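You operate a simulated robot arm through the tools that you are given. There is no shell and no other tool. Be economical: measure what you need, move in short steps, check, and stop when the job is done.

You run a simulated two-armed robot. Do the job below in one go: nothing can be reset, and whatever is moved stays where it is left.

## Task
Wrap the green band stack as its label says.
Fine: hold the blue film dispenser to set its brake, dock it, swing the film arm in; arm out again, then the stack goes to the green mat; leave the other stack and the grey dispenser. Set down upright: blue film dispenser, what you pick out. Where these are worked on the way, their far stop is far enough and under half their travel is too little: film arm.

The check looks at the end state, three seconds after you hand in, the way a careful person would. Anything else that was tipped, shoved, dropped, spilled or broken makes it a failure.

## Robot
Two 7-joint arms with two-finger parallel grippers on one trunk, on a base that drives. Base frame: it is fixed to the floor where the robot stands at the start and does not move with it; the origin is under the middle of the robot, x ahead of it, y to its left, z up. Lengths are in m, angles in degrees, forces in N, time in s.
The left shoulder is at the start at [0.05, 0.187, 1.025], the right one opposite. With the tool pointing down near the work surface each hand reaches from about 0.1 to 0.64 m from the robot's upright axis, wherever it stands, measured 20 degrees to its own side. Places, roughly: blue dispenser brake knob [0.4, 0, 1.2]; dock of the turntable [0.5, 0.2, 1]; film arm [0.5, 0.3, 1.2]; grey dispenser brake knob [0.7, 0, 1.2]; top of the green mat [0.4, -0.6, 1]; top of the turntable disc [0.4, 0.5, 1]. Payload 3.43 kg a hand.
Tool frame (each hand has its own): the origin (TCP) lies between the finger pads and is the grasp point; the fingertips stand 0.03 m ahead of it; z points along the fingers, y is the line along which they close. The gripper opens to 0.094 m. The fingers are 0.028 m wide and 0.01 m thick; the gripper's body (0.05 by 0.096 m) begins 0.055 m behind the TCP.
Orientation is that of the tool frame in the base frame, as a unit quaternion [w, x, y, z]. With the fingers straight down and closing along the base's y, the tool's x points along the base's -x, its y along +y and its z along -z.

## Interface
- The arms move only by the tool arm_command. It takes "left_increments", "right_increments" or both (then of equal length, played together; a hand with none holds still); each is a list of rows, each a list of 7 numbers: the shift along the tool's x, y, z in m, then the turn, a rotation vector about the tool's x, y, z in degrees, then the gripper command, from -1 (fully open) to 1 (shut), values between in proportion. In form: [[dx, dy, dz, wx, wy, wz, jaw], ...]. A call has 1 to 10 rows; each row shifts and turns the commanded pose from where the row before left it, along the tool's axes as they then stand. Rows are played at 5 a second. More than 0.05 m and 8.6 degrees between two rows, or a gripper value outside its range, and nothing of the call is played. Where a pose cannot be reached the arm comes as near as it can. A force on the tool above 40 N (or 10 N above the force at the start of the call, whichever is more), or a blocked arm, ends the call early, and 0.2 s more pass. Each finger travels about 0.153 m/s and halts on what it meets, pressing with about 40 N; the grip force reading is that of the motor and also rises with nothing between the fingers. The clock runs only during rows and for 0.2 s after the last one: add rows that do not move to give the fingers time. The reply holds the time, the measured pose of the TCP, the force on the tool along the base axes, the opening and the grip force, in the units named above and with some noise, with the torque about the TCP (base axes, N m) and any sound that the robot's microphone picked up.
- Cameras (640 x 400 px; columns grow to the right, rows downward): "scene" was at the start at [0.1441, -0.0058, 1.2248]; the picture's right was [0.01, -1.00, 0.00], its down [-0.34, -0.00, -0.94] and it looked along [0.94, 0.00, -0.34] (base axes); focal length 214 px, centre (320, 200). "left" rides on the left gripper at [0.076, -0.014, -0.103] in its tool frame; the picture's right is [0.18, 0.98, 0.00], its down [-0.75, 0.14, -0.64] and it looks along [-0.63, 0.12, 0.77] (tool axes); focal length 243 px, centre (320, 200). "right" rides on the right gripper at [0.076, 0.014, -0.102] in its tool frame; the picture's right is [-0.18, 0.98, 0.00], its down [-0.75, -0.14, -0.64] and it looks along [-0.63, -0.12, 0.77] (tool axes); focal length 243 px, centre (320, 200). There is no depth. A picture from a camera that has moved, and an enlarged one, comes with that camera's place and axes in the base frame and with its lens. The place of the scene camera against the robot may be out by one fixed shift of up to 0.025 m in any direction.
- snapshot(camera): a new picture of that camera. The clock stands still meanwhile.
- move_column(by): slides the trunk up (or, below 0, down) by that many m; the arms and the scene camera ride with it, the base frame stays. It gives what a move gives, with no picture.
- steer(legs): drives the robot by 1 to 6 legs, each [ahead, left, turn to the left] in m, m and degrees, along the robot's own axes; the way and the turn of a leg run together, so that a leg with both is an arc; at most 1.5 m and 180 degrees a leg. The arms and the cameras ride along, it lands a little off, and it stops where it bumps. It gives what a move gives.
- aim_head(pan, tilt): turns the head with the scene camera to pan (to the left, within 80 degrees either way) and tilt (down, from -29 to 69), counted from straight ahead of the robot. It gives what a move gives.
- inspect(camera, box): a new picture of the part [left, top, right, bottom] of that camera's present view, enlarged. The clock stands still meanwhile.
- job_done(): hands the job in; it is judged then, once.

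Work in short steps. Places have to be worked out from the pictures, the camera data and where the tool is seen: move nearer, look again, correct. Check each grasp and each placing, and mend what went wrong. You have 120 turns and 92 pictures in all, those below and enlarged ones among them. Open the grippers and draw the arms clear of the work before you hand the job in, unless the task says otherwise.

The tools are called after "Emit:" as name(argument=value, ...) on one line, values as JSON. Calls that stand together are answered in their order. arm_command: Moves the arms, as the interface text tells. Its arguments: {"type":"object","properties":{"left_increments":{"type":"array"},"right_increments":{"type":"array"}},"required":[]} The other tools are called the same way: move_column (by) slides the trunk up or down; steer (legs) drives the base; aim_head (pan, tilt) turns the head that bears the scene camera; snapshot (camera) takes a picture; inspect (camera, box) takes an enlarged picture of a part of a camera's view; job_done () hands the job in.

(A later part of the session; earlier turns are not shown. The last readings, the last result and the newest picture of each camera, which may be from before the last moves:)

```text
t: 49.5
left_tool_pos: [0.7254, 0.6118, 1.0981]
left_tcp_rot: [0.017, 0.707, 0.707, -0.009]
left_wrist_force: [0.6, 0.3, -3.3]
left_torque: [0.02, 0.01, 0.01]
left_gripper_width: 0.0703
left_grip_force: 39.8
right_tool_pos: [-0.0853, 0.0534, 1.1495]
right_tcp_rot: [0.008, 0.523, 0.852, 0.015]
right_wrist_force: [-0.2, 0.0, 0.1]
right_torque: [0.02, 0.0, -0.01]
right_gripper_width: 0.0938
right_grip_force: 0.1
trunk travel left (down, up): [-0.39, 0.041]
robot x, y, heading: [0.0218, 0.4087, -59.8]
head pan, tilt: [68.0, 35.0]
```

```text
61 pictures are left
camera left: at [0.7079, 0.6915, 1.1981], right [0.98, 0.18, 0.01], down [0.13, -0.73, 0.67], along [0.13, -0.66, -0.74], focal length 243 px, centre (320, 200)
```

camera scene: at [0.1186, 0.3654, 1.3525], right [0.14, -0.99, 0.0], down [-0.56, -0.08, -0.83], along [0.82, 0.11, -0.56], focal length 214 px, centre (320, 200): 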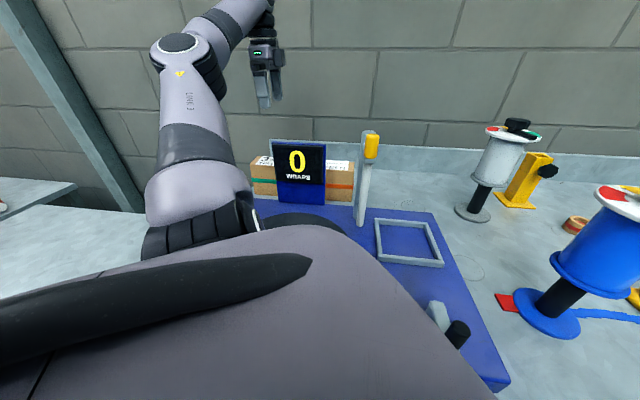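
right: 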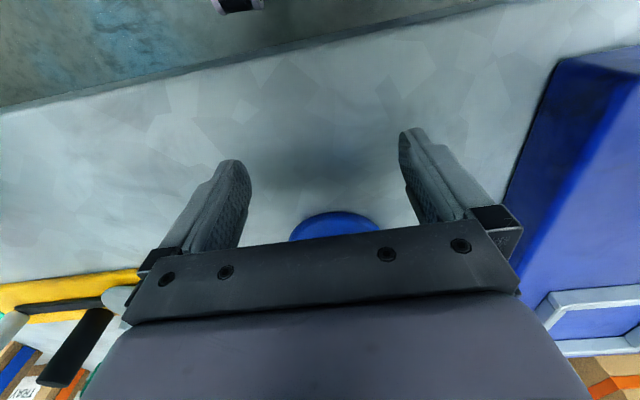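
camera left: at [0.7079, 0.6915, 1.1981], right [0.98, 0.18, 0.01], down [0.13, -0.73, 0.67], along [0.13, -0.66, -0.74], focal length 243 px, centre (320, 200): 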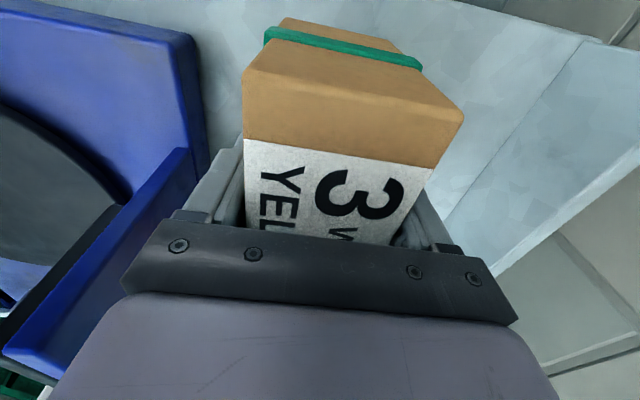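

The box is held (3.3 N). I lift over the display and carry it toward the disc.

Emit:
arm_command(left_increments=[[0, 0, -0.045, 0, 0, 0, 1], [0, 0, -0.045, 0, 0, 0, 1], [0, 0, -0.045, 0, 0, 0, 1], [0, 0, -0.025, 0, 0, 0, 1], [0, -0.04, 0, 0, 0, 0, 1], [0, -0.045, 0, 0, 0, 0, 1], [0, -0.045, 0, 0, 0, 0, 1], [0, -0.045, 0, 0, 0, 0, 1], [0, -0.04, 0, 0, 0, 0, 1], [0, 0, 0, 0, 0, 0, 1]])

Emit:
snapshot(camera="left")

Emit:
snapshot(camera="scene")

```text
t: 51.7
left_tool_pos: [0.5107, 0.6151, 1.2544]
left_tcp_rot: [0.018, 0.706, 0.708, -0.009]
left_wrist_force: [0.9, -0.8, -4.4]
left_torque: [0.01, -0.01, -0.02]
left_gripper_width: 0.0699
left_grip_force: 39.8
left hand out of reach, approached as far as the arm can: row 9
right_tool_pos: [-0.0856, 0.0535, 1.1504]
right_tcp_rot: [0.009, 0.523, 0.852, 0.016]
right_wrist_force: [0.1, -0.9, -1.1]
right_torque: [-0.05, -0.02, -0.01]
right_gripper_width: 0.0939
right_grip_force: 0.1
trunk travel left (down, up): [-0.39, 0.041]
robot x, y, heading: [0.024, 0.4112, -59.8]
head pan, tilt: [68.0, 35.0]
```

```text
60 pictures are left
camera left: at [0.4951, 0.6946, 1.3539], right [0.98, 0.18, 0.01], down [0.13, -0.73, 0.67], along [0.13, -0.66, -0.74], focal length 243 px, centre (320, 200)
```

left: 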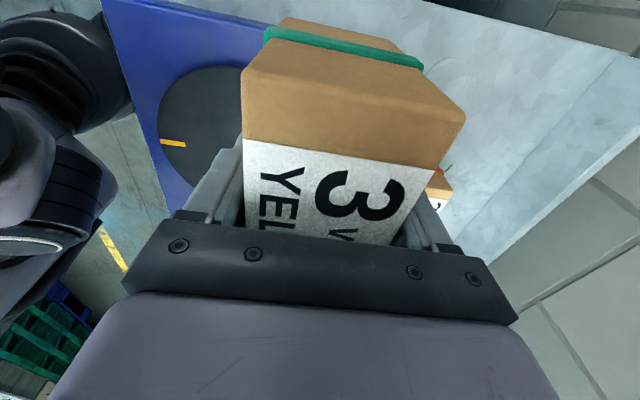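

```text
59 pictures are left
camera scene: at [0.1185, 0.3652, 1.3526], right [0.14, -0.99, 0.0], down [-0.56, -0.08, -0.83], along [0.82, 0.12, -0.56], focal length 214 px, centre (320, 200)
```

scene: 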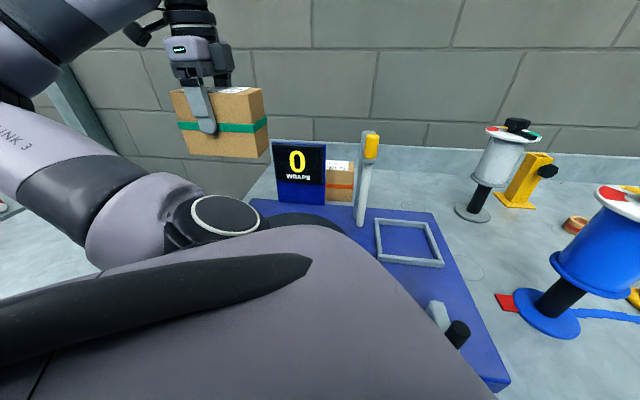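

The fold-in there is limited; I go right (−y) first, then inward to about (0.405, 0.475).

Emit:
arm_command(left_increments=[[-0.04, 0, 0, 0, 0, 0, 1], [-0.04, -0.01, 0, 0, 0, 0, 1], [-0.04, -0.02, 0, 0, 0, 0, 1], [-0.015, -0.035, 0, 0, 0, 0, 1], [0, -0.03, 0, 0, 0, 0, 1], [0, 0, 0, 0, 0, 0, 1]])

Emit:
snapshot(camera="left")

Emit:
snapshot(camera="scene")

```text
t: 53.1
left_tool_pos: [0.4155, 0.4791, 1.2553]
left_tcp_rot: [0.018, 0.707, 0.707, -0.009]
left_wrist_force: [-0.2, -0.3, -3.3]
left_torque: [0.03, -0.02, 0.02]
left_gripper_width: 0.07
left_grip_force: 40.1
right_tool_pos: [-0.0857, 0.0531, 1.1508]
right_tcp_rot: [0.01, 0.523, 0.852, 0.015]
right_wrist_force: [-0.5, -0.2, 1.2]
right_torque: [0.0, 0.03, -0.01]
right_gripper_width: 0.0938
right_grip_force: 0.1
trunk travel left (down, up): [-0.39, 0.041]
robot x, y, heading: [0.0262, 0.4082, -59.9]
head pan, tilt: [68.0, 35.0]
```

```text
58 pictures are left
camera left: at [0.3999, 0.5581, 1.3552], right [0.98, 0.18, 0.01], down [0.13, -0.73, 0.67], along [0.13, -0.66, -0.74], focal length 243 px, centre (320, 200)
```

left: 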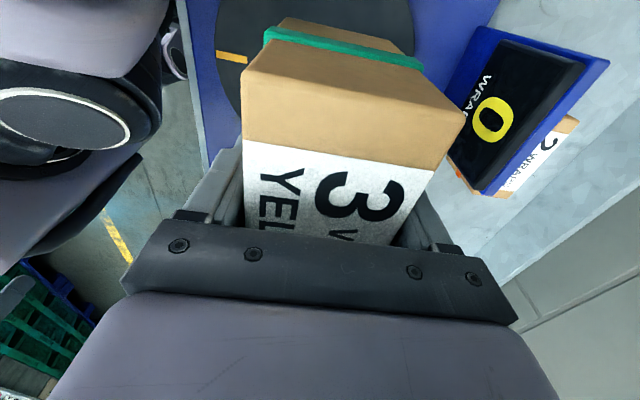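

```text
57 pictures are left
camera scene: at [0.1185, 0.3652, 1.3526], right [0.14, -0.99, 0.0], down [-0.56, -0.08, -0.83], along [0.82, 0.12, -0.56], focal length 214 px, centre (320, 200)
```

scene: 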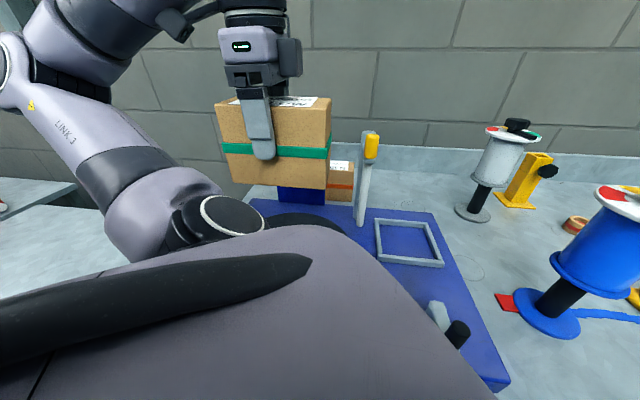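

The disc centre by the hand camera is about (0.41, 0.467). I align and descend to just above the disc.

Emit:
arm_command(left_increments=[[-0.004, -0.005, 0.03, 0, 0, 0, 1], [0, 0, 0.04, 0, 0, 0, 1], [0, 0, 0.04, 0, 0, 0, 1], [0, 0, 0.03, 0, 0, 0, 1], [0, 0, 0, 0, 0, 0, 1]])

Emit:
snapshot(camera="scene")

```text
t: 54.3
left_tool_pos: [0.4268, 0.4677, 1.1256]
left_tcp_rot: [0.018, 0.708, 0.706, -0.009]
left_wrist_force: [0.3, 0.6, -3.1]
left_torque: [0.05, 0.0, 0.01]
left_gripper_width: 0.0701
left_grip_force: 40.3
left hand out of reach, approached as far as the arm can: row 4
right_tool_pos: [-0.0856, 0.0543, 1.1511]
right_tcp_rot: [0.009, 0.523, 0.852, 0.015]
right_wrist_force: [0.2, -0.1, 0.3]
right_torque: [-0.02, -0.01, -0.02]
right_gripper_width: 0.0939
right_grip_force: 0.1
trunk travel left (down, up): [-0.39, 0.041]
robot x, y, heading: [0.0218, 0.4095, -59.9]
head pan, tilt: [68.0, 35.0]
```

```text
56 pictures are left
camera scene: at [0.1185, 0.3652, 1.3526], right [0.14, -0.99, 0.0], down [-0.56, -0.08, -0.83], along [0.82, 0.12, -0.56], focal length 214 px, centre (320, 200)
```

scene: 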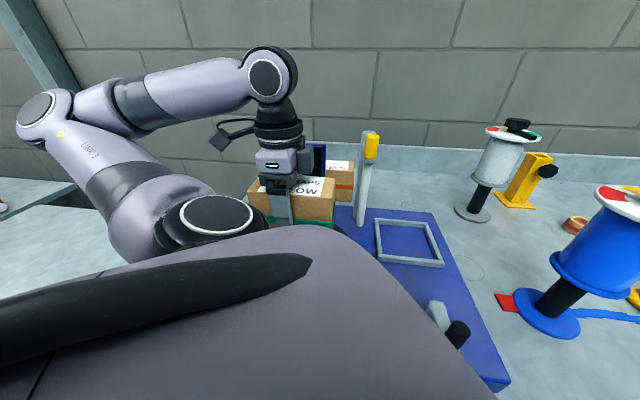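

The arm can't fold lower here, so I use the base for a small correction and lower with the trunk instead.

Emit:
steer(legs=[[-0.015, -0.012, 0]])

Emit:
move_column(by=-0.03)

Emit:
inspect(camera="scene", box=[200, 100, 460, 300])

Emit:
snapshot(camera="left")

```text
t: 55.1
left_tool_pos: [0.4212, 0.4758, 1.1197]
left_tcp_rot: [0.014, 0.707, 0.707, -0.014]
left_wrist_force: [-0.3, 0.3, -4.7]
left_torque: [0.02, 0.0, -0.01]
left_gripper_width: 0.0703
left_grip_force: 40.3
right_tool_pos: [-0.0908, 0.0614, 1.152]
right_tcp_rot: [0.004, 0.523, 0.852, 0.011]
right_wrist_force: [0.3, -0.9, -0.6]
right_torque: [0.03, -0.01, 0.03]
right_gripper_width: 0.0941
right_grip_force: 0.0
trunk travel left (down, up): [-0.39, 0.041]
robot x, y, heading: [0.0055, 0.4166, -59.9]
head pan, tilt: [68.0, 35.0]
```

```text
t: 55.8
left_tool_pos: [0.4213, 0.4756, 1.0926]
left_tcp_rot: [0.016, 0.706, 0.708, -0.014]
left_wrist_force: [2.5, 4.8, 20.1]
left_torque: [-0.39, 0.5, -0.04]
left_gripper_width: 0.0704
left_grip_force: 40.2
right_tool_pos: [-0.0921, 0.0603, 1.1218]
right_tcp_rot: [0.005, 0.523, 0.853, 0.012]
right_wrist_force: [0.1, 0.3, 0.6]
right_torque: [-0.02, 0.02, 0.05]
right_gripper_width: 0.0941
right_grip_force: 0.1
trunk travel left (down, up): [-0.36, 0.071]
robot x, y, heading: [0.007, 0.4185, -59.9]
head pan, tilt: [68.0, 35.0]
```

```text
2.00 times, centred on (330, 200) of scene
camera zoom: at [0.114, 0.3724, 1.3217], right [0.14, -0.99, 0.0], down [-0.57, -0.08, -0.82], along [0.81, 0.12, -0.57], focal length 429 px, centre (300, 200)
```

zoom: 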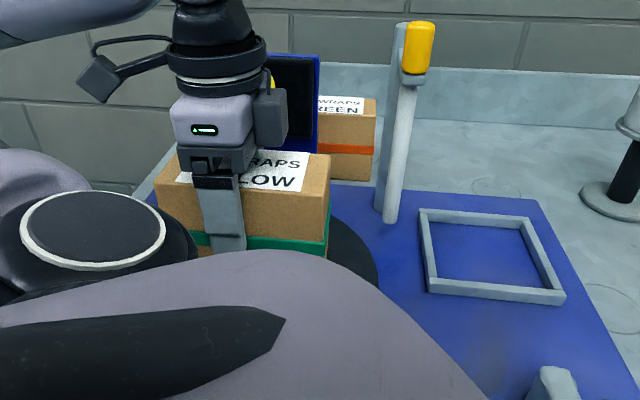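

```text
54 pictures are left
camera left: at [0.406, 0.5553, 1.1919], right [0.98, 0.19, -0.01], down [0.14, -0.73, 0.67], along [0.12, -0.66, -0.74], focal length 243 px, centre (320, 200)
```

left: 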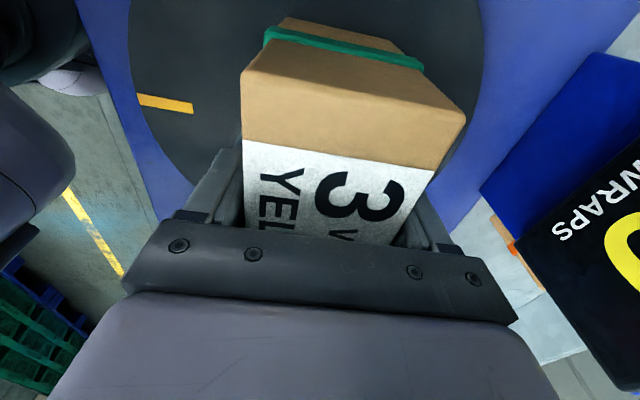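

The box touched down on the disc (force flipped to +20 N) at about its centre. I ease off slightly, release and raise the hand by the trunk and arm.

Emit:
move_column(by=0.002)

Emit:
arm_command(left_increments=[[0, 0, 0, 0, 0, 0, -1], [0, 0, 0, 0, 0, 0, -1], [0, 0, 0, 0, 0, 0, -1], [0, 0, -0.02, 0, 0, 0, -1], [0, 0, -0.04, 0, 0, 0, -1], [0, 0, -0.04, 0, 0, 0, -1], [0, 0, -0.04, 0, 0, 0, -1]])

Emit:
snapshot(camera="left")

```text
t: 56.4
left_tool_pos: [0.4213, 0.4759, 1.0916]
left_tcp_rot: [0.013, 0.708, 0.706, -0.014]
left_wrist_force: [-0.6, 0.2, 4.0]
left_torque: [-0.63, -0.26, -0.02]
left_gripper_width: 0.0704
left_grip_force: 40.4
right_tool_pos: [-0.0911, 0.0601, 1.1243]
right_tcp_rot: [0.004, 0.524, 0.852, 0.012]
right_wrist_force: [-0.2, 0.7, 0.3]
right_torque: [0.03, 0.0, 0.01]
right_gripper_width: 0.0939
right_grip_force: 0.1
trunk travel left (down, up): [-0.362, 0.069]
robot x, y, heading: [0.0069, 0.4138, -59.9]
head pan, tilt: [68.0, 35.0]
```

```text
t: 58.0
left_tool_pos: [0.4199, 0.4772, 1.2336]
left_tcp_rot: [0.013, 0.707, 0.707, -0.012]
left_wrist_force: [-0.7, -0.7, -0.1]
left_torque: [0.0, -0.02, 0.0]
left_gripper_width: 0.094
left_grip_force: 0.1
right_tool_pos: [-0.0927, 0.0605, 1.1227]
right_tcp_rot: [0.005, 0.524, 0.852, 0.012]
right_wrist_force: [-0.4, 0.4, -0.3]
right_torque: [-0.01, -0.03, 0.01]
right_gripper_width: 0.094
right_grip_force: 0.0
trunk travel left (down, up): [-0.362, 0.069]
robot x, y, heading: [0.0063, 0.4153, -59.9]
head pan, tilt: [68.0, 35.0]
```

```text
53 pictures are left
camera left: at [0.4056, 0.5567, 1.3349], right [0.98, 0.18, -0.01], down [0.14, -0.73, 0.67], along [0.12, -0.66, -0.74], focal length 243 px, centre (320, 200)
```

left: 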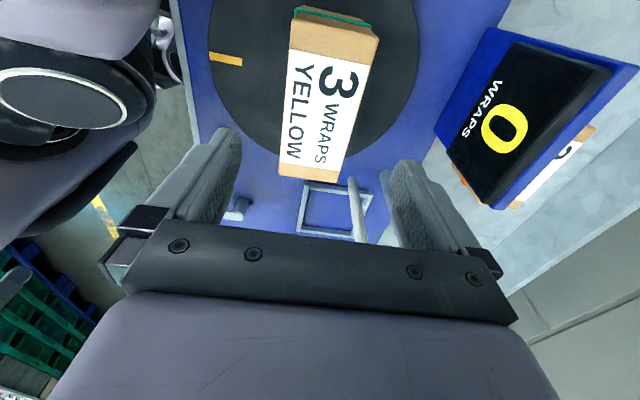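

Box sits at ~(0.419, 0.469) versus disc centre ~(0.414, 0.462): well placed and upright. Now I back away and drive to stand before the blue dispenser.

Emit:
steer(legs=[[-0.175, -0.303, 0], [0, 0, 60], [0, -0.465, 0], [0.2, 0, 0]])

Emit:
aim_head(pan=5, tilt=30)

Emit:
snapshot(camera="scene")

```text
t: 66.5
left_tool_pos: [0.015, 0.3475, 1.2342]
left_tcp_rot: [0.018, 0.237, 0.971, -0.004]
left_wrist_force: [0.7, -0.7, 0.1]
left_torque: [0.02, -0.01, 0.0]
left_gripper_width: 0.094
left_grip_force: 0.1
right_tool_pos: [0.1502, -0.2986, 1.1235]
right_tcp_rot: [-0.003, 0.004, 1.0, 0.013]
right_wrist_force: [0.3, 0.4, 0.1]
right_torque: [0.0, 0.04, -0.01]
right_gripper_width: 0.0939
right_grip_force: 0.0
trunk travel left (down, up): [-0.362, 0.069]
robot x, y, heading: [-0.1175, -0.0507, 2.8]
head pan, tilt: [68.0, 35.0]
```

```text
t: 67.9
left_tool_pos: [0.0151, 0.3488, 1.2337]
left_tcp_rot: [0.018, 0.237, 0.971, -0.005]
left_wrist_force: [-0.6, 0.0, 0.2]
left_torque: [-0.02, -0.03, 0.0]
left_gripper_width: 0.094
left_grip_force: 0.0
right_tool_pos: [0.1497, -0.2981, 1.1233]
right_tcp_rot: [-0.003, 0.005, 1.0, 0.013]
right_wrist_force: [-0.7, 0.2, -0.5]
right_torque: [0.02, -0.01, -0.04]
right_gripper_width: 0.0937
right_grip_force: 0.1
trunk travel left (down, up): [-0.362, 0.069]
robot x, y, heading: [-0.124, -0.0503, 2.8]
head pan, tilt: [5.0, 30.0]
```

```text
52 pictures are left
camera scene: at [0.0185, -0.04, 1.331], right [0.13, -0.99, 0.0], down [-0.5, -0.07, -0.87], along [0.86, 0.12, -0.5], focal length 214 px, centre (320, 200)
```

scene: 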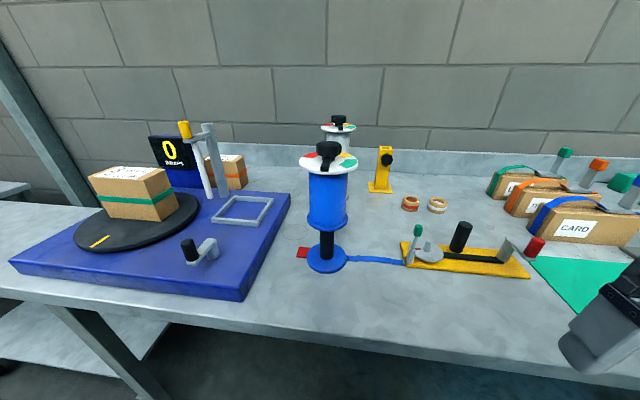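

A very good overview. I zoom on the dispenser for its geometry and the dial colours.

Emit:
inspect(camera="scene", box=[280, 110, 400, 290])

Emit:
inspect(camera="scene", box=[290, 110, 370, 180])

Emit:
inspect(camera="scene", box=[60, 100, 300, 300])

```text
2.22 times, centred on (340, 200) of scene
camera zoom: at [0.0185, -0.04, 1.331], right [0.13, -0.99, 0.0], down [-0.5, -0.07, -0.87], along [0.86, 0.12, -0.5], focal length 477 px, centre (276, 200)
```

zoom: 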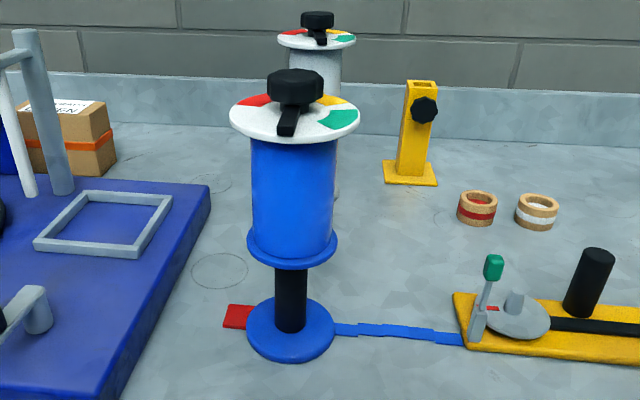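

```text
5.71 times, centred on (330, 145) of scene
camera zoom: at [0.0185, -0.04, 1.331], right [0.13, -0.99, 0.0], down [-0.5, -0.07, -0.87], along [0.86, 0.12, -0.5], focal length 1226 px, centre (263, 514)
```

zoom: 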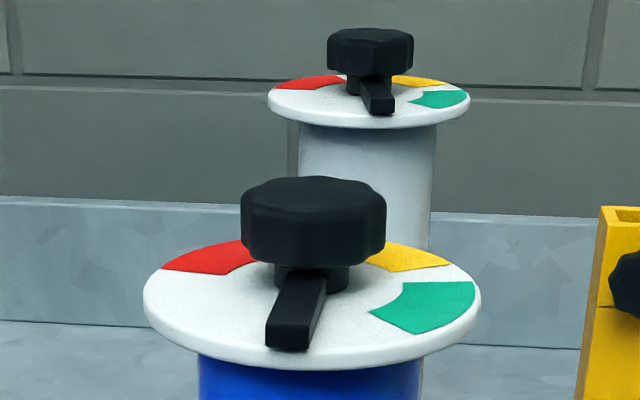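

```text
2.00 times, centred on (180, 200) of scene
camera zoom: at [0.0185, -0.04, 1.331], right [0.13, -0.99, 0.0], down [-0.5, -0.07, -0.87], along [0.86, 0.12, -0.5], focal length 429 px, centre (600, 200)
```

zoom: 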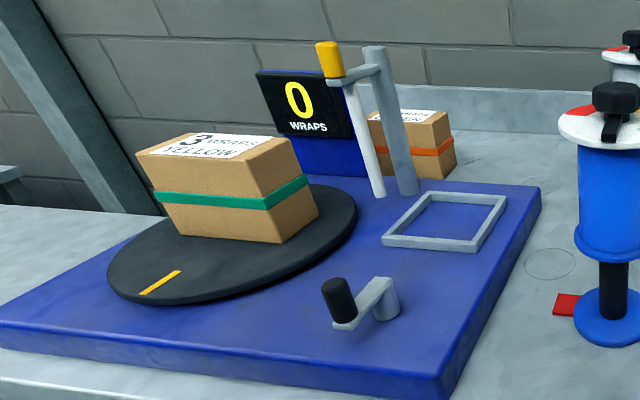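

Dial: the pointer faces the robot; going counter-clockwise come green (~100°), yellow (~160°), red. Spool Ø≈75 mm between z≈1.07 and 1.19. I'll hold the spool with the left hand horizontal; first I move it forward in the air.

Emit:
arm_command(left_increments=[[-0.045, 0, 0, 0, 0, 0, -1], [-0.045, 0, 0, 0, 0, 0, -1], [-0.045, -0.01, 0, 0, 0, 0, -1], [-0.045, -0.01, 0, 0, 0, 0, -1], [-0.03, -0.03, 0, 0, 0, 0, -1], [-0.01, -0.04, 0, 0, 0, 0, -1], [0, -0.02, 0, 0, 0, 0, -1]])

Emit:
arm_command(left_increments=[[0, 0, 0, 0, -8.2, 0, -1], [0, 0, 0, 0, -8.2, 0, -1], [0, 0, 0, 0, -8.2, 0, -1], [0, 0, 0, 0, -8.2, 0, -1], [0, 0, 0, 0, -8.2, 0, -1], [0, 0, 0, 0, -8.2, 0, -1]])

Emit:
snapshot(camera="scene")

```text
t: 69.5
left_tool_pos: [0.1568, 0.1494, 1.2422]
left_tcp_rot: [0.018, 0.237, 0.971, -0.005]
left_wrist_force: [0.5, -0.7, 0.4]
left_torque: [0.0, 0.02, 0.01]
left_gripper_width: 0.0938
left_grip_force: 0.1
right_tool_pos: [0.1503, -0.2986, 1.1231]
right_tcp_rot: [-0.003, 0.004, 1.0, 0.012]
right_wrist_force: [0.3, 0.1, 0.0]
right_torque: [0.0, -0.02, -0.01]
right_gripper_width: 0.094
right_grip_force: 0.1
trunk travel left (down, up): [-0.362, 0.069]
robot x, y, heading: [-0.1254, -0.0468, 2.5]
head pan, tilt: [5.0, 30.0]
```

```text
t: 70.9
left_tool_pos: [0.1582, 0.1498, 1.2405]
left_tcp_rot: [0.422, 0.213, 0.875, -0.103]
left_wrist_force: [0.1, 0.4, -0.2]
left_torque: [0.01, -0.02, 0.01]
left_gripper_width: 0.0939
left_grip_force: 0.1
right_tool_pos: [0.1498, -0.2983, 1.1238]
right_tcp_rot: [-0.003, 0.004, 1.0, 0.012]
right_wrist_force: [-0.4, 0.2, 0.2]
right_torque: [0.01, 0.0, -0.01]
right_gripper_width: 0.0938
right_grip_force: 0.1
trunk travel left (down, up): [-0.362, 0.069]
robot x, y, heading: [-0.1229, -0.046, 2.7]
head pan, tilt: [5.0, 30.0]
```

```text
48 pictures are left
camera scene: at [0.0184, -0.0398, 1.3311], right [0.13, -0.99, 0.0], down [-0.5, -0.07, -0.87], along [0.86, 0.12, -0.5], focal length 214 px, centre (320, 200)
```

scene: 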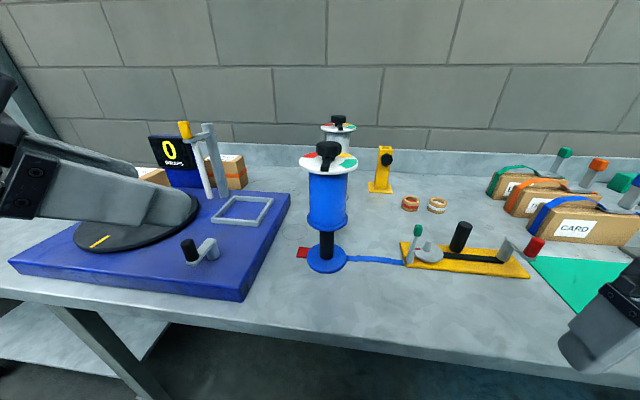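

Tilting works. I complete the tilt to horizontal and lower to spool height.

Emit:
arm_command(left_increments=[[0, 0, 0, 0, -8.2, 0, -1], [0, 0, 0, 0, -8.2, 0, -1], [0, 0, 0, 0, -8.2, 0, -1], [0, 0, 0, 0, -8.2, 0, -1], [0, 0, 0, 0, -8, 0, -1], [0.04, 0, 0, 0, 0, 0, -1], [0.04, 0, 0, 0, 0, 0, -1], [0.03, 0, 0, 0, 0, 0, -1], [0, 0, 0, 0, 0, 0, -1]])

Emit:
snapshot(camera="scene")

Emit:
snapshot(camera="left")

```text
t: 72.9
left_tool_pos: [0.2644, 0.1879, 1.2587]
left_tcp_rot: [0.699, 0.165, 0.674, -0.172]
left_wrist_force: [0.4, -1.0, 0.6]
left_torque: [0.01, 0.03, -0.02]
left_gripper_width: 0.0939
left_grip_force: 0.1
left hand out of reach, approached as far as the arm can: row 1, 2, 3, 4, 5, 6, 7, 8
right_tool_pos: [0.1498, -0.2983, 1.1242]
right_tcp_rot: [-0.003, 0.004, 1.0, 0.012]
right_wrist_force: [-0.5, -0.5, 0.3]
right_torque: [0.0, 0.01, -0.01]
right_gripper_width: 0.0939
right_grip_force: 0.0
trunk travel left (down, up): [-0.362, 0.069]
robot x, y, heading: [-0.1258, -0.0506, 2.8]
head pan, tilt: [5.0, 30.0]
```

```text
47 pictures are left
camera scene: at [0.0185, -0.0402, 1.331], right [0.13, -0.99, 0.0], down [-0.5, -0.07, -0.87], along [0.86, 0.12, -0.5], focal length 214 px, centre (320, 200)
```

scene: 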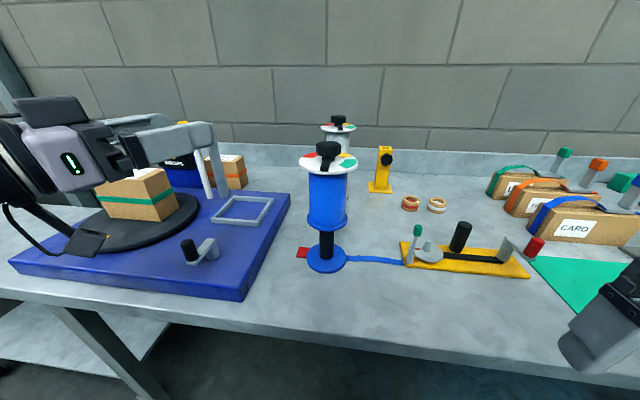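

```text
46 pictures are left
camera left: at [0.1695, 0.2218, 1.179], right [0.46, 0.87, -0.18], down [-0.53, 0.44, 0.73], along [0.71, -0.24, 0.66], focal length 243 px, centre (320, 200)
```

left: 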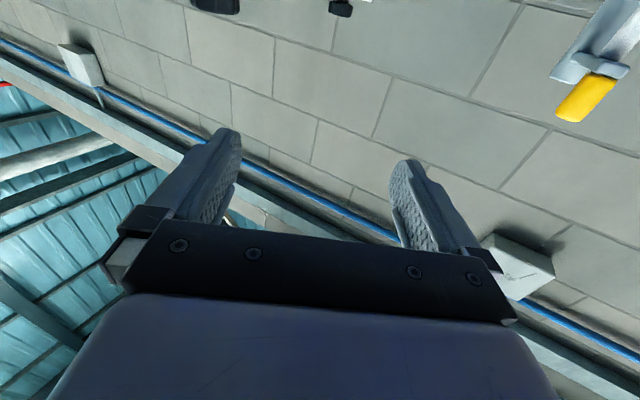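

The hand is horizontal now, heading −28°. I zoom on its fingertips in the scene picture to calibrate the scene camera's offset.

Emit:
inspect(camera="scene", box=[90, 80, 250, 200])

```text
3.33 times, centred on (170, 140) of scene
camera zoom: at [0.0185, -0.0402, 1.331], right [0.13, -0.99, 0.0], down [-0.5, -0.07, -0.87], along [0.86, 0.12, -0.5], focal length 715 px, centre (820, 400)
```

zoom: 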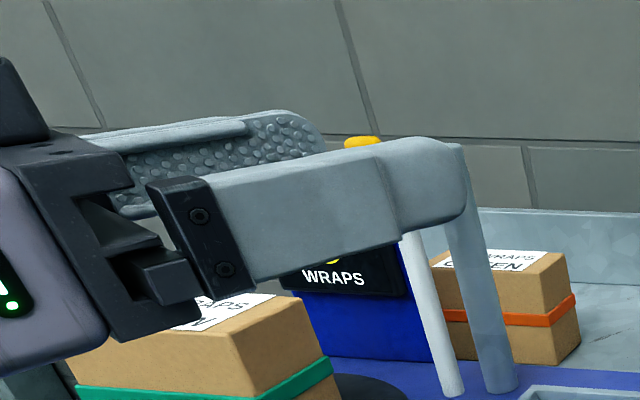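

Calibration: the scene camera is ~1 cm lower than stated; the dispenser axis is then at about (0.374, −0.008), spool z 1.065–1.19. I line up the hand on that axis from a stand-off, high first, then lower.

Emit:
arm_command(left_increments=[[-0.045, 0, 0.01, 0, 0, 0, -1], [-0.045, 0, 0.02, 0, 0, 0, -1], [0, -0.02, 0.04, 0, 0, 0, -1], [0, -0.019, 0.04, 0, 0, 0, -1], [0, 0, 0.035, 0, 0, 0, -1], [0.03, 0, 0, 0, 0, 0, -1], [0.03, 0, 0, 0, 0, 0, -1], [0.03, 0, 0, 0, 0, 0, -1], [0, 0, 0, 0, 0, 0, -1]])

Emit:
snapshot(camera="scene")

```text
t: 74.9
left_tool_pos: [0.373, 0.0866, 1.2634]
left_tcp_rot: [0.7, 0.164, 0.674, -0.171]
left_wrist_force: [-0.6, -1.5, -0.4]
left_torque: [0.01, 0.0, 0.02]
left_gripper_width: 0.094
left_grip_force: 0.1
right_tool_pos: [0.1499, -0.2975, 1.1251]
right_tcp_rot: [-0.003, 0.004, 1.0, 0.012]
right_wrist_force: [0.0, -1.0, -0.2]
right_torque: [-0.02, 0.02, 0.04]
right_gripper_width: 0.0939
right_grip_force: 0.1
trunk travel left (down, up): [-0.362, 0.069]
robot x, y, heading: [-0.1218, -0.0505, 2.9]
head pan, tilt: [5.0, 30.0]
```

```text
44 pictures are left
camera scene: at [0.0185, -0.0402, 1.331], right [0.13, -0.99, 0.0], down [-0.5, -0.07, -0.87], along [0.86, 0.12, -0.5], focal length 214 px, centre (320, 200)
```

scene: 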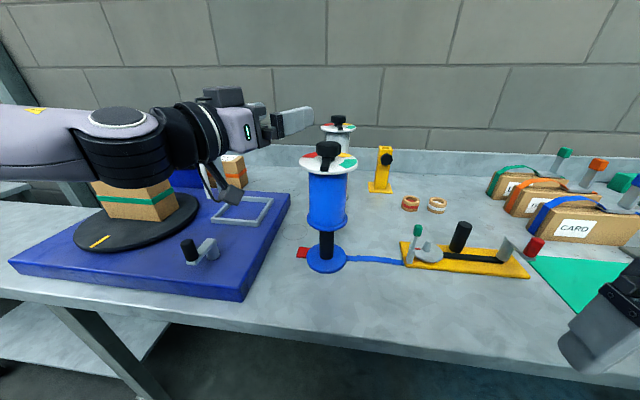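

The commanded pose had followed the actual one, so the hand is further ahead. At this height I back up along the tool and shift right to align, then lower.

Emit:
arm_command(left_increments=[[0, 0, -0.045, 0, 0, 0, -1], [0, -0.02, -0.04, 0, 0, 0, -1], [0, -0.04, -0.015, 0, 0, 0, -1], [0, -0.023, 0, 0, 0, 0, -1], [0, 0, 0, 0, 0, 0, -1]])

Emit:
snapshot(camera="scene")

```text
t: 76.1
left_tool_pos: [0.2607, 0.054, 1.2704]
left_tcp_rot: [0.7, 0.165, 0.674, -0.171]
left_wrist_force: [-0.4, -0.8, 0.1]
left_torque: [-0.06, -0.03, 0.01]
left_gripper_width: 0.0941
left_grip_force: 0.0
left hand out of reach, approached as far as the arm can: row 3
right_tool_pos: [0.1497, -0.3003, 1.1242]
right_tcp_rot: [-0.003, 0.004, 1.0, 0.012]
right_wrist_force: [0.0, -0.1, -0.1]
right_torque: [0.01, 0.0, 0.02]
right_gripper_width: 0.094
right_grip_force: 0.1
trunk travel left (down, up): [-0.362, 0.069]
robot x, y, heading: [-0.1211, -0.0468, 2.8]
head pan, tilt: [5.0, 30.0]
```

```text
43 pictures are left
camera scene: at [0.0186, -0.04, 1.331], right [0.13, -0.99, 0.0], down [-0.5, -0.07, -0.87], along [0.86, 0.12, -0.5], focal length 214 px, centre (320, 200)
```

scene: 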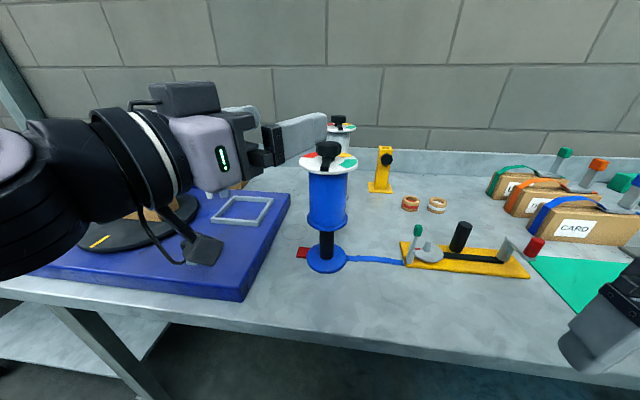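

Aligned: the TCP is 0.129 m before the spool axis and 3 mm off laterally. I raise the right hand, then lower everything with the trunk to spool height.

Emit:
arm_command(right_increments=[[0, 0, -0.045, 0, 0, 0, -1], [0, 0, -0.045, 0, 0, 0, -1], [0, 0, -0.045, 0, 0, 0, -1], [0, 0, -0.03, 0, 0, 0, -1], [0, 0, 0, 0, 0, 0, -1]])

Emit:
move_column(by=-0.14)

Emit:
snapshot(camera="scene")

```text
t: 77.3
left_tool_pos: [0.2609, 0.0544, 1.2699]
left_tcp_rot: [0.699, 0.165, 0.674, -0.171]
left_wrist_force: [0.0, -0.3, -0.1]
left_torque: [0.02, -0.02, 0.0]
left_gripper_width: 0.0938
left_grip_force: 0.2
right_tool_pos: [0.1521, -0.3035, 1.2894]
right_tcp_rot: [-0.003, 0.004, 1.0, 0.012]
right_wrist_force: [-0.1, -0.6, 0.0]
right_torque: [0.0, 0.01, 0.0]
right_gripper_width: 0.094
right_grip_force: 0.0
trunk travel left (down, up): [-0.362, 0.069]
robot x, y, heading: [-0.1216, -0.0499, 2.6]
head pan, tilt: [5.0, 30.0]
```

```text
t: 78.9
left_tool_pos: [0.2615, 0.0548, 1.13]
left_tcp_rot: [0.7, 0.164, 0.674, -0.171]
left_wrist_force: [-0.4, -0.5, -0.1]
left_torque: [0.0, -0.02, -0.01]
left_gripper_width: 0.0942
left_grip_force: 0.1
right_tool_pos: [0.1514, -0.3032, 1.1477]
right_tcp_rot: [-0.004, 0.005, 1.0, 0.012]
right_wrist_force: [0.3, 0.0, 0.3]
right_torque: [0.04, 0.03, -0.04]
right_gripper_width: 0.0941
right_grip_force: 0.0
trunk travel left (down, up): [-0.222, 0.209]
robot x, y, heading: [-0.1225, -0.0484, 2.7]
head pan, tilt: [5.0, 30.0]
```

```text
42 pictures are left
camera scene: at [0.0185, -0.0401, 1.1911], right [0.13, -0.99, 0.0], down [-0.5, -0.07, -0.87], along [0.86, 0.12, -0.5], focal length 214 px, centre (320, 200)
```

scene: 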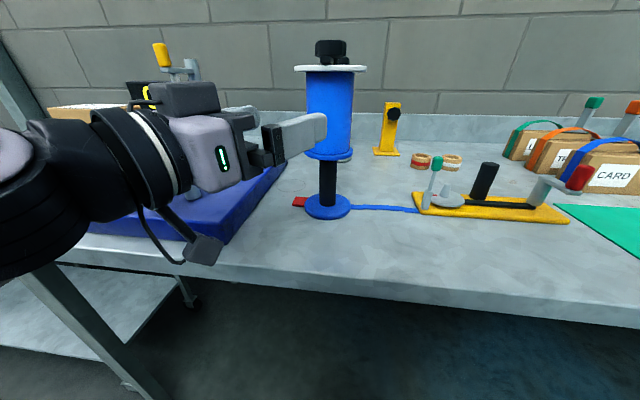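

Heights agree (spool 1.07–1.19, hand at 1.13). I advance partway with open fingers and check from the scene camera.

Emit:
arm_command(left_increments=[[0, -0.0025, 0.03, 0, 0, 0, -1], [0, 0, 0.03, 0, 0, 0, -1], [0, 0, 0, 0, 0, 0, -1]])

Emit:
inspect(camera="scene", box=[190, 20, 390, 230])

Emit:
snapshot(camera="left")

```text
t: 79.7
left_tool_pos: [0.312, 0.0242, 1.1324]
left_tcp_rot: [0.7, 0.165, 0.673, -0.172]
left_wrist_force: [0.9, 0.8, -0.9]
left_torque: [0.01, 0.0, 0.0]
left_gripper_width: 0.094
left_grip_force: 0.0
right_tool_pos: [0.1509, -0.3028, 1.1497]
right_tcp_rot: [-0.003, 0.004, 1.0, 0.013]
right_wrist_force: [-0.4, -0.4, -0.3]
right_torque: [-0.02, 0.0, -0.02]
right_gripper_width: 0.0941
right_grip_force: 0.1
trunk travel left (down, up): [-0.222, 0.209]
robot x, y, heading: [-0.125, -0.0478, 2.8]
head pan, tilt: [5.0, 30.0]
```

```text
1.90 times, centred on (290, 125) of scene
camera zoom: at [0.0185, -0.0401, 1.191], right [0.13, -0.99, 0.0], down [-0.5, -0.07, -0.87], along [0.86, 0.12, -0.5], focal length 408 px, centre (377, 343)
```

zoom: 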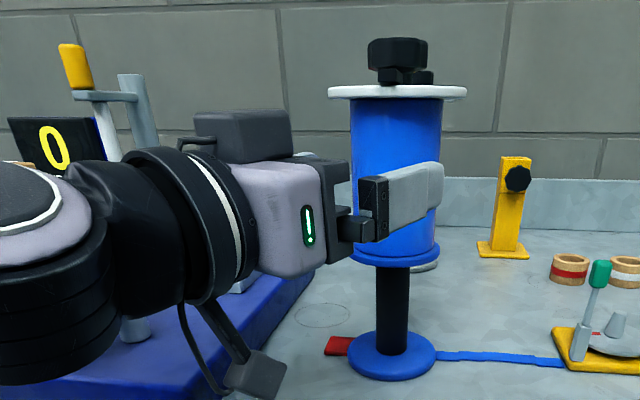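

```text
40 pictures are left
camera left: at [0.2182, 0.058, 1.0529], right [0.46, 0.87, -0.18], down [-0.53, 0.43, 0.73], along [0.71, -0.24, 0.66], focal length 243 px, centre (320, 200)
```

left: 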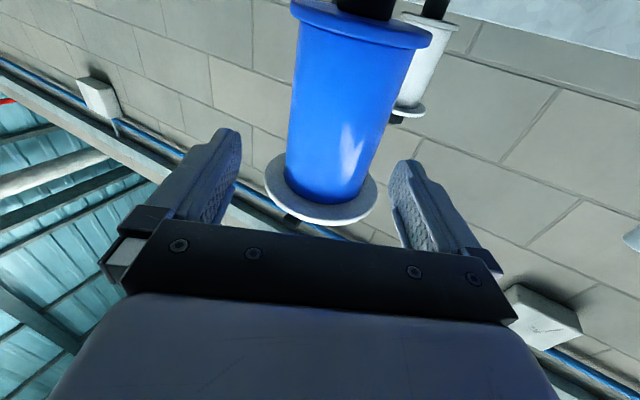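

The hand camera shows the spool ~14 mm to the tool's +y side. I shift 12 mm that way and look again.

Emit:
arm_command(left_increments=[[0, 0.012, 0, 0, 0, 0, -1], [0, 0, 0.012, 0, 0, 0, -1], [0, 0, 0, 0, 0, 0, -1]])

Emit:
snapshot(camera="left")

```text
t: 80.5
left_tool_pos: [0.3297, 0.0294, 1.1324]
left_tcp_rot: [0.7, 0.164, 0.673, -0.171]
left_wrist_force: [-0.5, 0.0, 0.4]
left_torque: [0.0, 0.0, 0.0]
left_gripper_width: 0.0944
left_grip_force: 0.1
right_tool_pos: [0.1523, -0.3028, 1.1481]
right_tcp_rot: [-0.004, 0.004, 1.0, 0.013]
right_wrist_force: [0.0, 0.1, 0.6]
right_torque: [0.04, 0.01, 0.01]
right_gripper_width: 0.0943
right_grip_force: 0.0
trunk travel left (down, up): [-0.222, 0.209]
robot x, y, heading: [-0.1225, -0.0482, 2.6]
head pan, tilt: [5.0, 30.0]
```

```text
39 pictures are left
camera left: at [0.2349, 0.0622, 1.0538], right [0.46, 0.87, -0.18], down [-0.53, 0.43, 0.73], along [0.71, -0.24, 0.66], focal length 243 px, centre (320, 200)
```

left: 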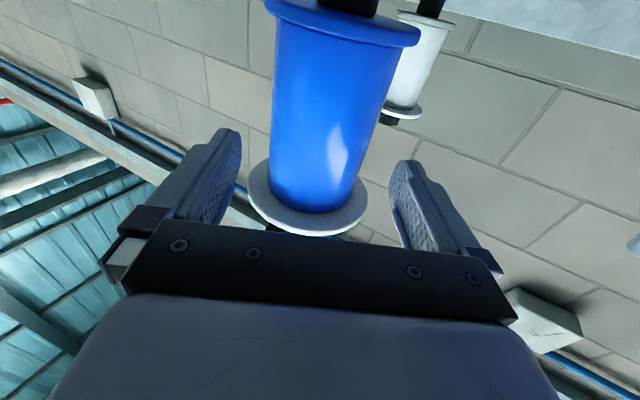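

Centred now. I advance 50 mm and close gently on the spool.

Emit:
arm_command(left_increments=[[0, 0, 0.025, 0, 0, 0, -1], [0, 0, 0.025, 0, 0, 0, -1], [0, 0, 0, 0, 0, 0, -1]])

Emit:
snapshot(camera="left")

```text
t: 81.3
left_tool_pos: [0.3743, 0.007, 1.1344]
left_tcp_rot: [0.7, 0.164, 0.673, -0.171]
left_wrist_force: [0.3, -0.3, -0.4]
left_torque: [-0.01, -0.03, 0.01]
left_gripper_width: 0.094
left_grip_force: 0.1
right_tool_pos: [0.1517, -0.3027, 1.1488]
right_tcp_rot: [-0.005, 0.005, 1.0, 0.012]
right_wrist_force: [0.7, -0.1, -0.4]
right_torque: [-0.02, 0.02, -0.03]
right_gripper_width: 0.0942
right_grip_force: 0.1
trunk travel left (down, up): [-0.222, 0.209]
robot x, y, heading: [-0.1227, -0.0455, 2.8]
head pan, tilt: [5.0, 30.0]
```

```text
38 pictures are left
camera left: at [0.2798, 0.0402, 1.0541], right [0.46, 0.87, -0.18], down [-0.53, 0.43, 0.73], along [0.71, -0.24, 0.66], focal length 243 px, centre (320, 200)
```

left: 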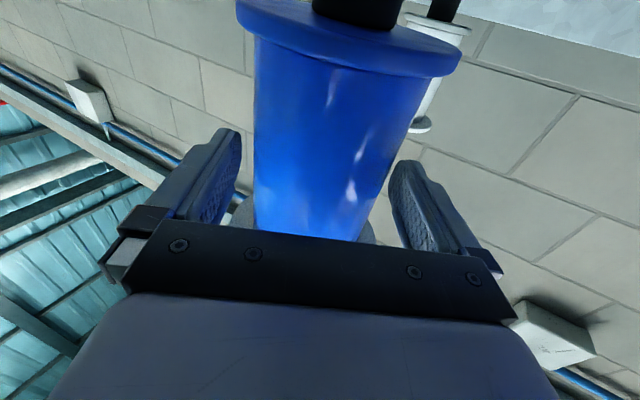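

The spool is centred between the pads. I close the left hand.

Emit:
arm_command(left_increments=[[0, 0, 0, 0, 0, 0, 0.2], [0, 0, 0, 0, 0, 0, 1], [0, 0, 0, 0, 0, 0, 1], [0, 0, 0, 0, 0, 0, 1]])

Emit:
inspect(camera="scene", box=[190, 20, 390, 230])

```text
t: 82.3
left_tool_pos: [0.3737, 0.0073, 1.1335]
left_tcp_rot: [0.7, 0.165, 0.673, -0.171]
left_wrist_force: [0.4, -1.5, 1.3]
left_torque: [-0.18, -0.19, -0.06]
left_gripper_width: 0.0796
left_grip_force: 40.0
right_tool_pos: [0.1516, -0.3031, 1.1478]
right_tcp_rot: [-0.004, 0.005, 1.0, 0.012]
right_wrist_force: [-0.1, 0.0, 0.1]
right_torque: [-0.01, 0.01, -0.01]
right_gripper_width: 0.0941
right_grip_force: 0.1
trunk travel left (down, up): [-0.222, 0.209]
robot x, y, heading: [-0.122, -0.048, 3.0]
head pan, tilt: [5.0, 30.0]
```

```text
1.90 times, centred on (290, 125) of scene
camera zoom: at [0.0185, -0.0403, 1.191], right [0.13, -0.99, 0.0], down [-0.5, -0.07, -0.87], along [0.86, 0.12, -0.5], focal length 408 px, centre (377, 343)
```

zoom: 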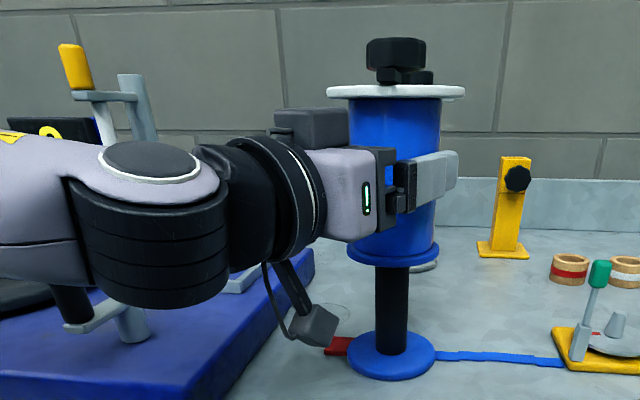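

The dispenser is held firmly (80 mm). Knob is about z 1.206–1.226 at (0.38, 0.004). I bring the right hand up and over it.

Emit:
arm_command(right_increments=[[0, 0, -0.05, 0, 0, 0, -1], [0, 0, -0.05, 0, 0, 0, -1], [0, 0, -0.05, 0, 0, 0, -1], [-0.028, 0.038, 0, 0, 0, 0, -1], [-0.028, 0.038, 0, 0, 0, 0, -1], [-0.028, 0.038, 0, 0, 0, 0, -1], [-0.028, 0.038, 0, 0, 0, 0, -1], [-0.028, 0.038, 0, 0, 0, 0, -1], [-0.028, 0.038, 0, 0, 0, 0, -1], [0, 0, 0, 0, 0, 0, -1]])

Emit:
snapshot(camera="right")

```text
t: 84.5
left_tool_pos: [0.3733, 0.008, 1.1336]
left_tcp_rot: [0.7, 0.164, 0.673, -0.171]
left_wrist_force: [-1.3, 0.3, 1.1]
left_torque: [0.2, -0.03, 0.03]
left_gripper_width: 0.0795
left_grip_force: 40.1
right_tool_pos: [0.3338, -0.1014, 1.188]
right_tcp_rot: [-0.002, 0.004, 1.0, 0.012]
right_wrist_force: [0.7, -0.5, -0.1]
right_torque: [-0.01, 0.0, -0.02]
right_gripper_width: 0.0941
right_grip_force: 0.1
right hand out of reach, approached as far as the arm can: row 1, 2, 3, 7, 8, 9
trunk travel left (down, up): [-0.222, 0.209]
robot x, y, heading: [-0.1199, -0.0488, 2.4]
head pan, tilt: [5.0, 30.0]
```

```text
36 pictures are left
camera right: at [0.2578, -0.0883, 1.2914], right [0.19, 0.98, 0.02], down [0.76, -0.16, 0.63], along [0.63, -0.1, -0.77], focal length 243 px, centre (320, 200)
```

right: 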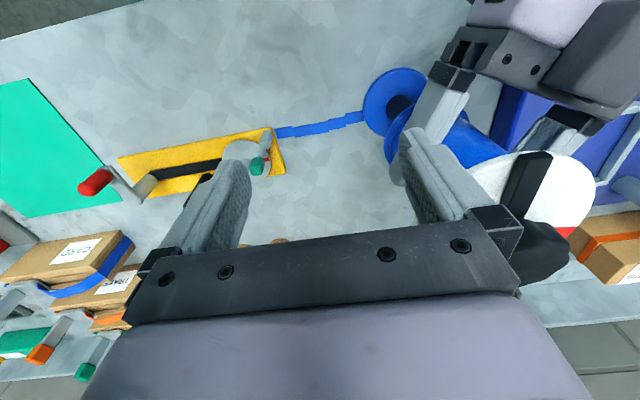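

The right arm can't lift high enough at this trunk height. I draw it back, then, with the left fingers opened around the spool, raise the trunk stepwise while lowering the left hand within the spool's height.

Emit:
arm_command(right_increments=[[0.02, -0.04, 0, 0, 0, 0, -1], [0.02, -0.04, 0, 0, 0, 0, -1], [0, -0.03, 0, 0, 0, 0, -1], [0, 0, 0, 0, 0, 0, -1]])

Emit:
arm_command(left_increments=[[0, 0, 0, 0, 0, 0, -1], [0, 0, 0, 0, 0, 0, -1], [0.015, 0, 0, 0, 0, 0, -1], [0.01, 0, 0, 0, 0, 0, -1], [0, 0, 0, 0, 0, 0, -1]])

```text
t: 85.5
left_tool_pos: [0.3748, 0.0074, 1.1339]
left_tcp_rot: [0.7, 0.165, 0.674, -0.171]
left_wrist_force: [-0.5, -0.5, 0.8]
left_torque: [0.04, -0.12, -0.03]
left_gripper_width: 0.0792
left_grip_force: 40.6
right_tool_pos: [0.2928, -0.2116, 1.1848]
right_tcp_rot: [-0.002, 0.004, 1.0, 0.012]
right_wrist_force: [-0.2, -0.6, -0.7]
right_torque: [0.0, 0.0, 0.02]
right_gripper_width: 0.0938
right_grip_force: 0.0
trunk travel left (down, up): [-0.222, 0.209]
robot x, y, heading: [-0.1199, -0.0494, 2.6]
head pan, tilt: [5.0, 30.0]
```

```text
t: 86.7
left_tool_pos: [0.375, 0.0075, 1.1082]
left_tcp_rot: [0.7, 0.165, 0.674, -0.171]
left_wrist_force: [-0.6, 0.2, 0.1]
left_torque: [0.02, 0.03, 0.01]
left_gripper_width: 0.094
left_grip_force: 0.1
right_tool_pos: [0.2926, -0.2115, 1.1844]
right_tcp_rot: [-0.004, 0.005, 1.0, 0.012]
right_wrist_force: [-0.1, -0.6, -0.9]
right_torque: [-0.01, 0.0, 0.01]
right_gripper_width: 0.094
right_grip_force: 0.1
trunk travel left (down, up): [-0.222, 0.209]
robot x, y, heading: [-0.1212, -0.0461, 2.9]
head pan, tilt: [5.0, 30.0]
```

The left hand slid down exactly. Now trunk up 0.05, then left down again.

Emit:
move_column(by=0.05)

Emit:
arm_command(left_increments=[[0.02, 0, 0, 0, 0, 0, -1], [0.015, 0, 0, 0, 0, 0, -1], [0.01, 0, 0, 0, 0, 0, -1], [0, 0, 0, 0, 0, 0, -1]])

```text
t: 87.7
left_tool_pos: [0.3732, 0.008, 1.1589]
left_tcp_rot: [0.699, 0.165, 0.674, -0.171]
left_wrist_force: [0.4, -0.2, 0.5]
left_torque: [0.01, 0.0, -0.01]
left_gripper_width: 0.0942
left_grip_force: 0.1
right_tool_pos: [0.2938, -0.2118, 1.2345]
right_tcp_rot: [-0.004, 0.004, 1.0, 0.012]
right_wrist_force: [1.2, 0.3, -0.4]
right_torque: [0.03, 0.02, 0.01]
right_gripper_width: 0.094
right_grip_force: 0.0
trunk travel left (down, up): [-0.272, 0.159]
robot x, y, heading: [-0.1204, -0.0493, 2.7]
head pan, tilt: [5.0, 30.0]
```

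```text
t: 88.7
left_tool_pos: [0.3757, 0.0073, 1.1116]
left_tcp_rot: [0.7, 0.165, 0.674, -0.172]
left_wrist_force: [0.1, -0.2, 0.7]
left_torque: [-0.02, 0.02, 0.02]
left_gripper_width: 0.0938
left_grip_force: 0.0
right_tool_pos: [0.2926, -0.2115, 1.2345]
right_tcp_rot: [-0.004, 0.005, 1.0, 0.013]
right_wrist_force: [-0.7, -0.1, 0.6]
right_torque: [0.02, 0.01, 0.0]
right_gripper_width: 0.0941
right_grip_force: 0.1
trunk travel left (down, up): [-0.272, 0.159]
robot x, y, heading: [-0.1224, -0.0431, 2.6]
head pan, tilt: [5.0, 30.0]
```

Works well; one more step, then re-grip the spool.

Emit:
move_column(by=0.045)

Emit:
arm_command(left_increments=[[0.015, 0, 0, 0, 0, 0, -1], [0.01, 0, 0, 0, 0, 0, -1], [0, 0, 0, 0, 0, 0, -1], [0, 0, 0, 0, 0, 0, 0.2], [0, 0, 0, 0, 0, 0, 1], [0, 0, 0, 0, 0, 0, 1], [0, 0, 0, 0, 0, 0, 1]])

Emit:
arm_command(right_increments=[[0, 0.03, -0.02, 0, 0, 0, -1], [-0.02, 0.04, -0.02, 0, 0, 0, -1], [-0.025, 0.04, 0, 0, 0, 0, -1], [-0.025, 0.04, 0, 0, 0, 0, -1], [0, 0.03, 0, 0, 0, 0, -1], [0, 0, 0, 0, 0, 0, -1]])

Emit:
snapshot(camera="right")

```text
t: 89.5
left_tool_pos: [0.3756, 0.007, 1.1573]
left_tcp_rot: [0.7, 0.164, 0.674, -0.171]
left_wrist_force: [-0.6, -0.8, 0.6]
left_torque: [0.01, 0.01, 0.04]
left_gripper_width: 0.0938
left_grip_force: 0.0
right_tool_pos: [0.2925, -0.212, 1.2807]
right_tcp_rot: [-0.003, 0.004, 1.0, 0.013]
right_wrist_force: [-0.6, -0.4, 0.3]
right_torque: [0.01, -0.01, 0.0]
right_gripper_width: 0.0941
right_grip_force: 0.0
trunk travel left (down, up): [-0.317, 0.114]
robot x, y, heading: [-0.1227, -0.0473, 2.9]
head pan, tilt: [5.0, 30.0]
```

```text
t: 91.1
left_tool_pos: [0.3752, 0.0075, 1.133]
left_tcp_rot: [0.699, 0.164, 0.674, -0.171]
left_wrist_force: [-1.1, -1.1, 0.2]
left_torque: [-0.15, 0.0, -0.05]
left_gripper_width: 0.0796
left_grip_force: 40.2
right_tool_pos: [0.293, -0.212, 1.2805]
right_tcp_rot: [-0.003, 0.004, 1.0, 0.012]
right_wrist_force: [0.7, 0.3, 0.2]
right_torque: [0.0, -0.01, -0.03]
right_gripper_width: 0.0938
right_grip_force: 0.0
trunk travel left (down, up): [-0.317, 0.114]
robot x, y, heading: [-0.118, -0.0504, 2.7]
head pan, tilt: [5.0, 30.0]
```

```text
t: 92.5
left_tool_pos: [0.3756, 0.0079, 1.1317]
left_tcp_rot: [0.699, 0.164, 0.675, -0.17]
left_wrist_force: [0.1, -0.3, -0.9]
left_torque: [-0.05, -0.08, 0.0]
left_gripper_width: 0.0793
left_grip_force: 39.8
right_tool_pos: [0.3541, -0.1154, 1.2744]
right_tcp_rot: [-0.001, 0.003, 1.0, 0.013]
right_wrist_force: [0.6, 0.4, -0.1]
right_torque: [0.0, 0.03, -0.03]
right_gripper_width: 0.0942
right_grip_force: 0.0
right hand out of reach, approached as far as the arm can: row 2, 3, 4, 5
trunk travel left (down, up): [-0.317, 0.114]
robot x, y, heading: [-0.122, -0.0489, 2.8]
head pan, tilt: [5.0, 30.0]
```

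```text
35 pictures are left
camera right: at [0.2782, -0.1041, 1.3775], right [0.19, 0.98, 0.02], down [0.75, -0.16, 0.64], along [0.63, -0.1, -0.77], focal length 243 px, centre (320, 200)
```

right: 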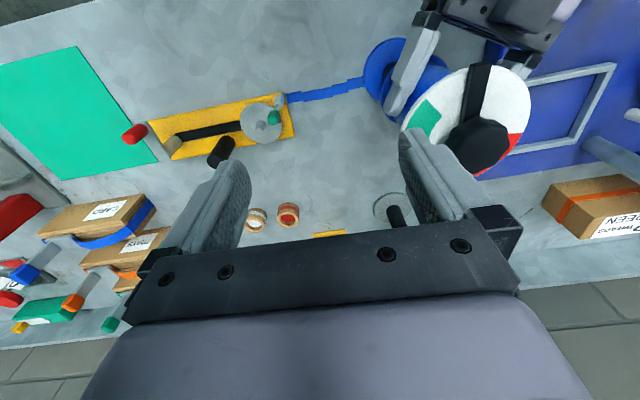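

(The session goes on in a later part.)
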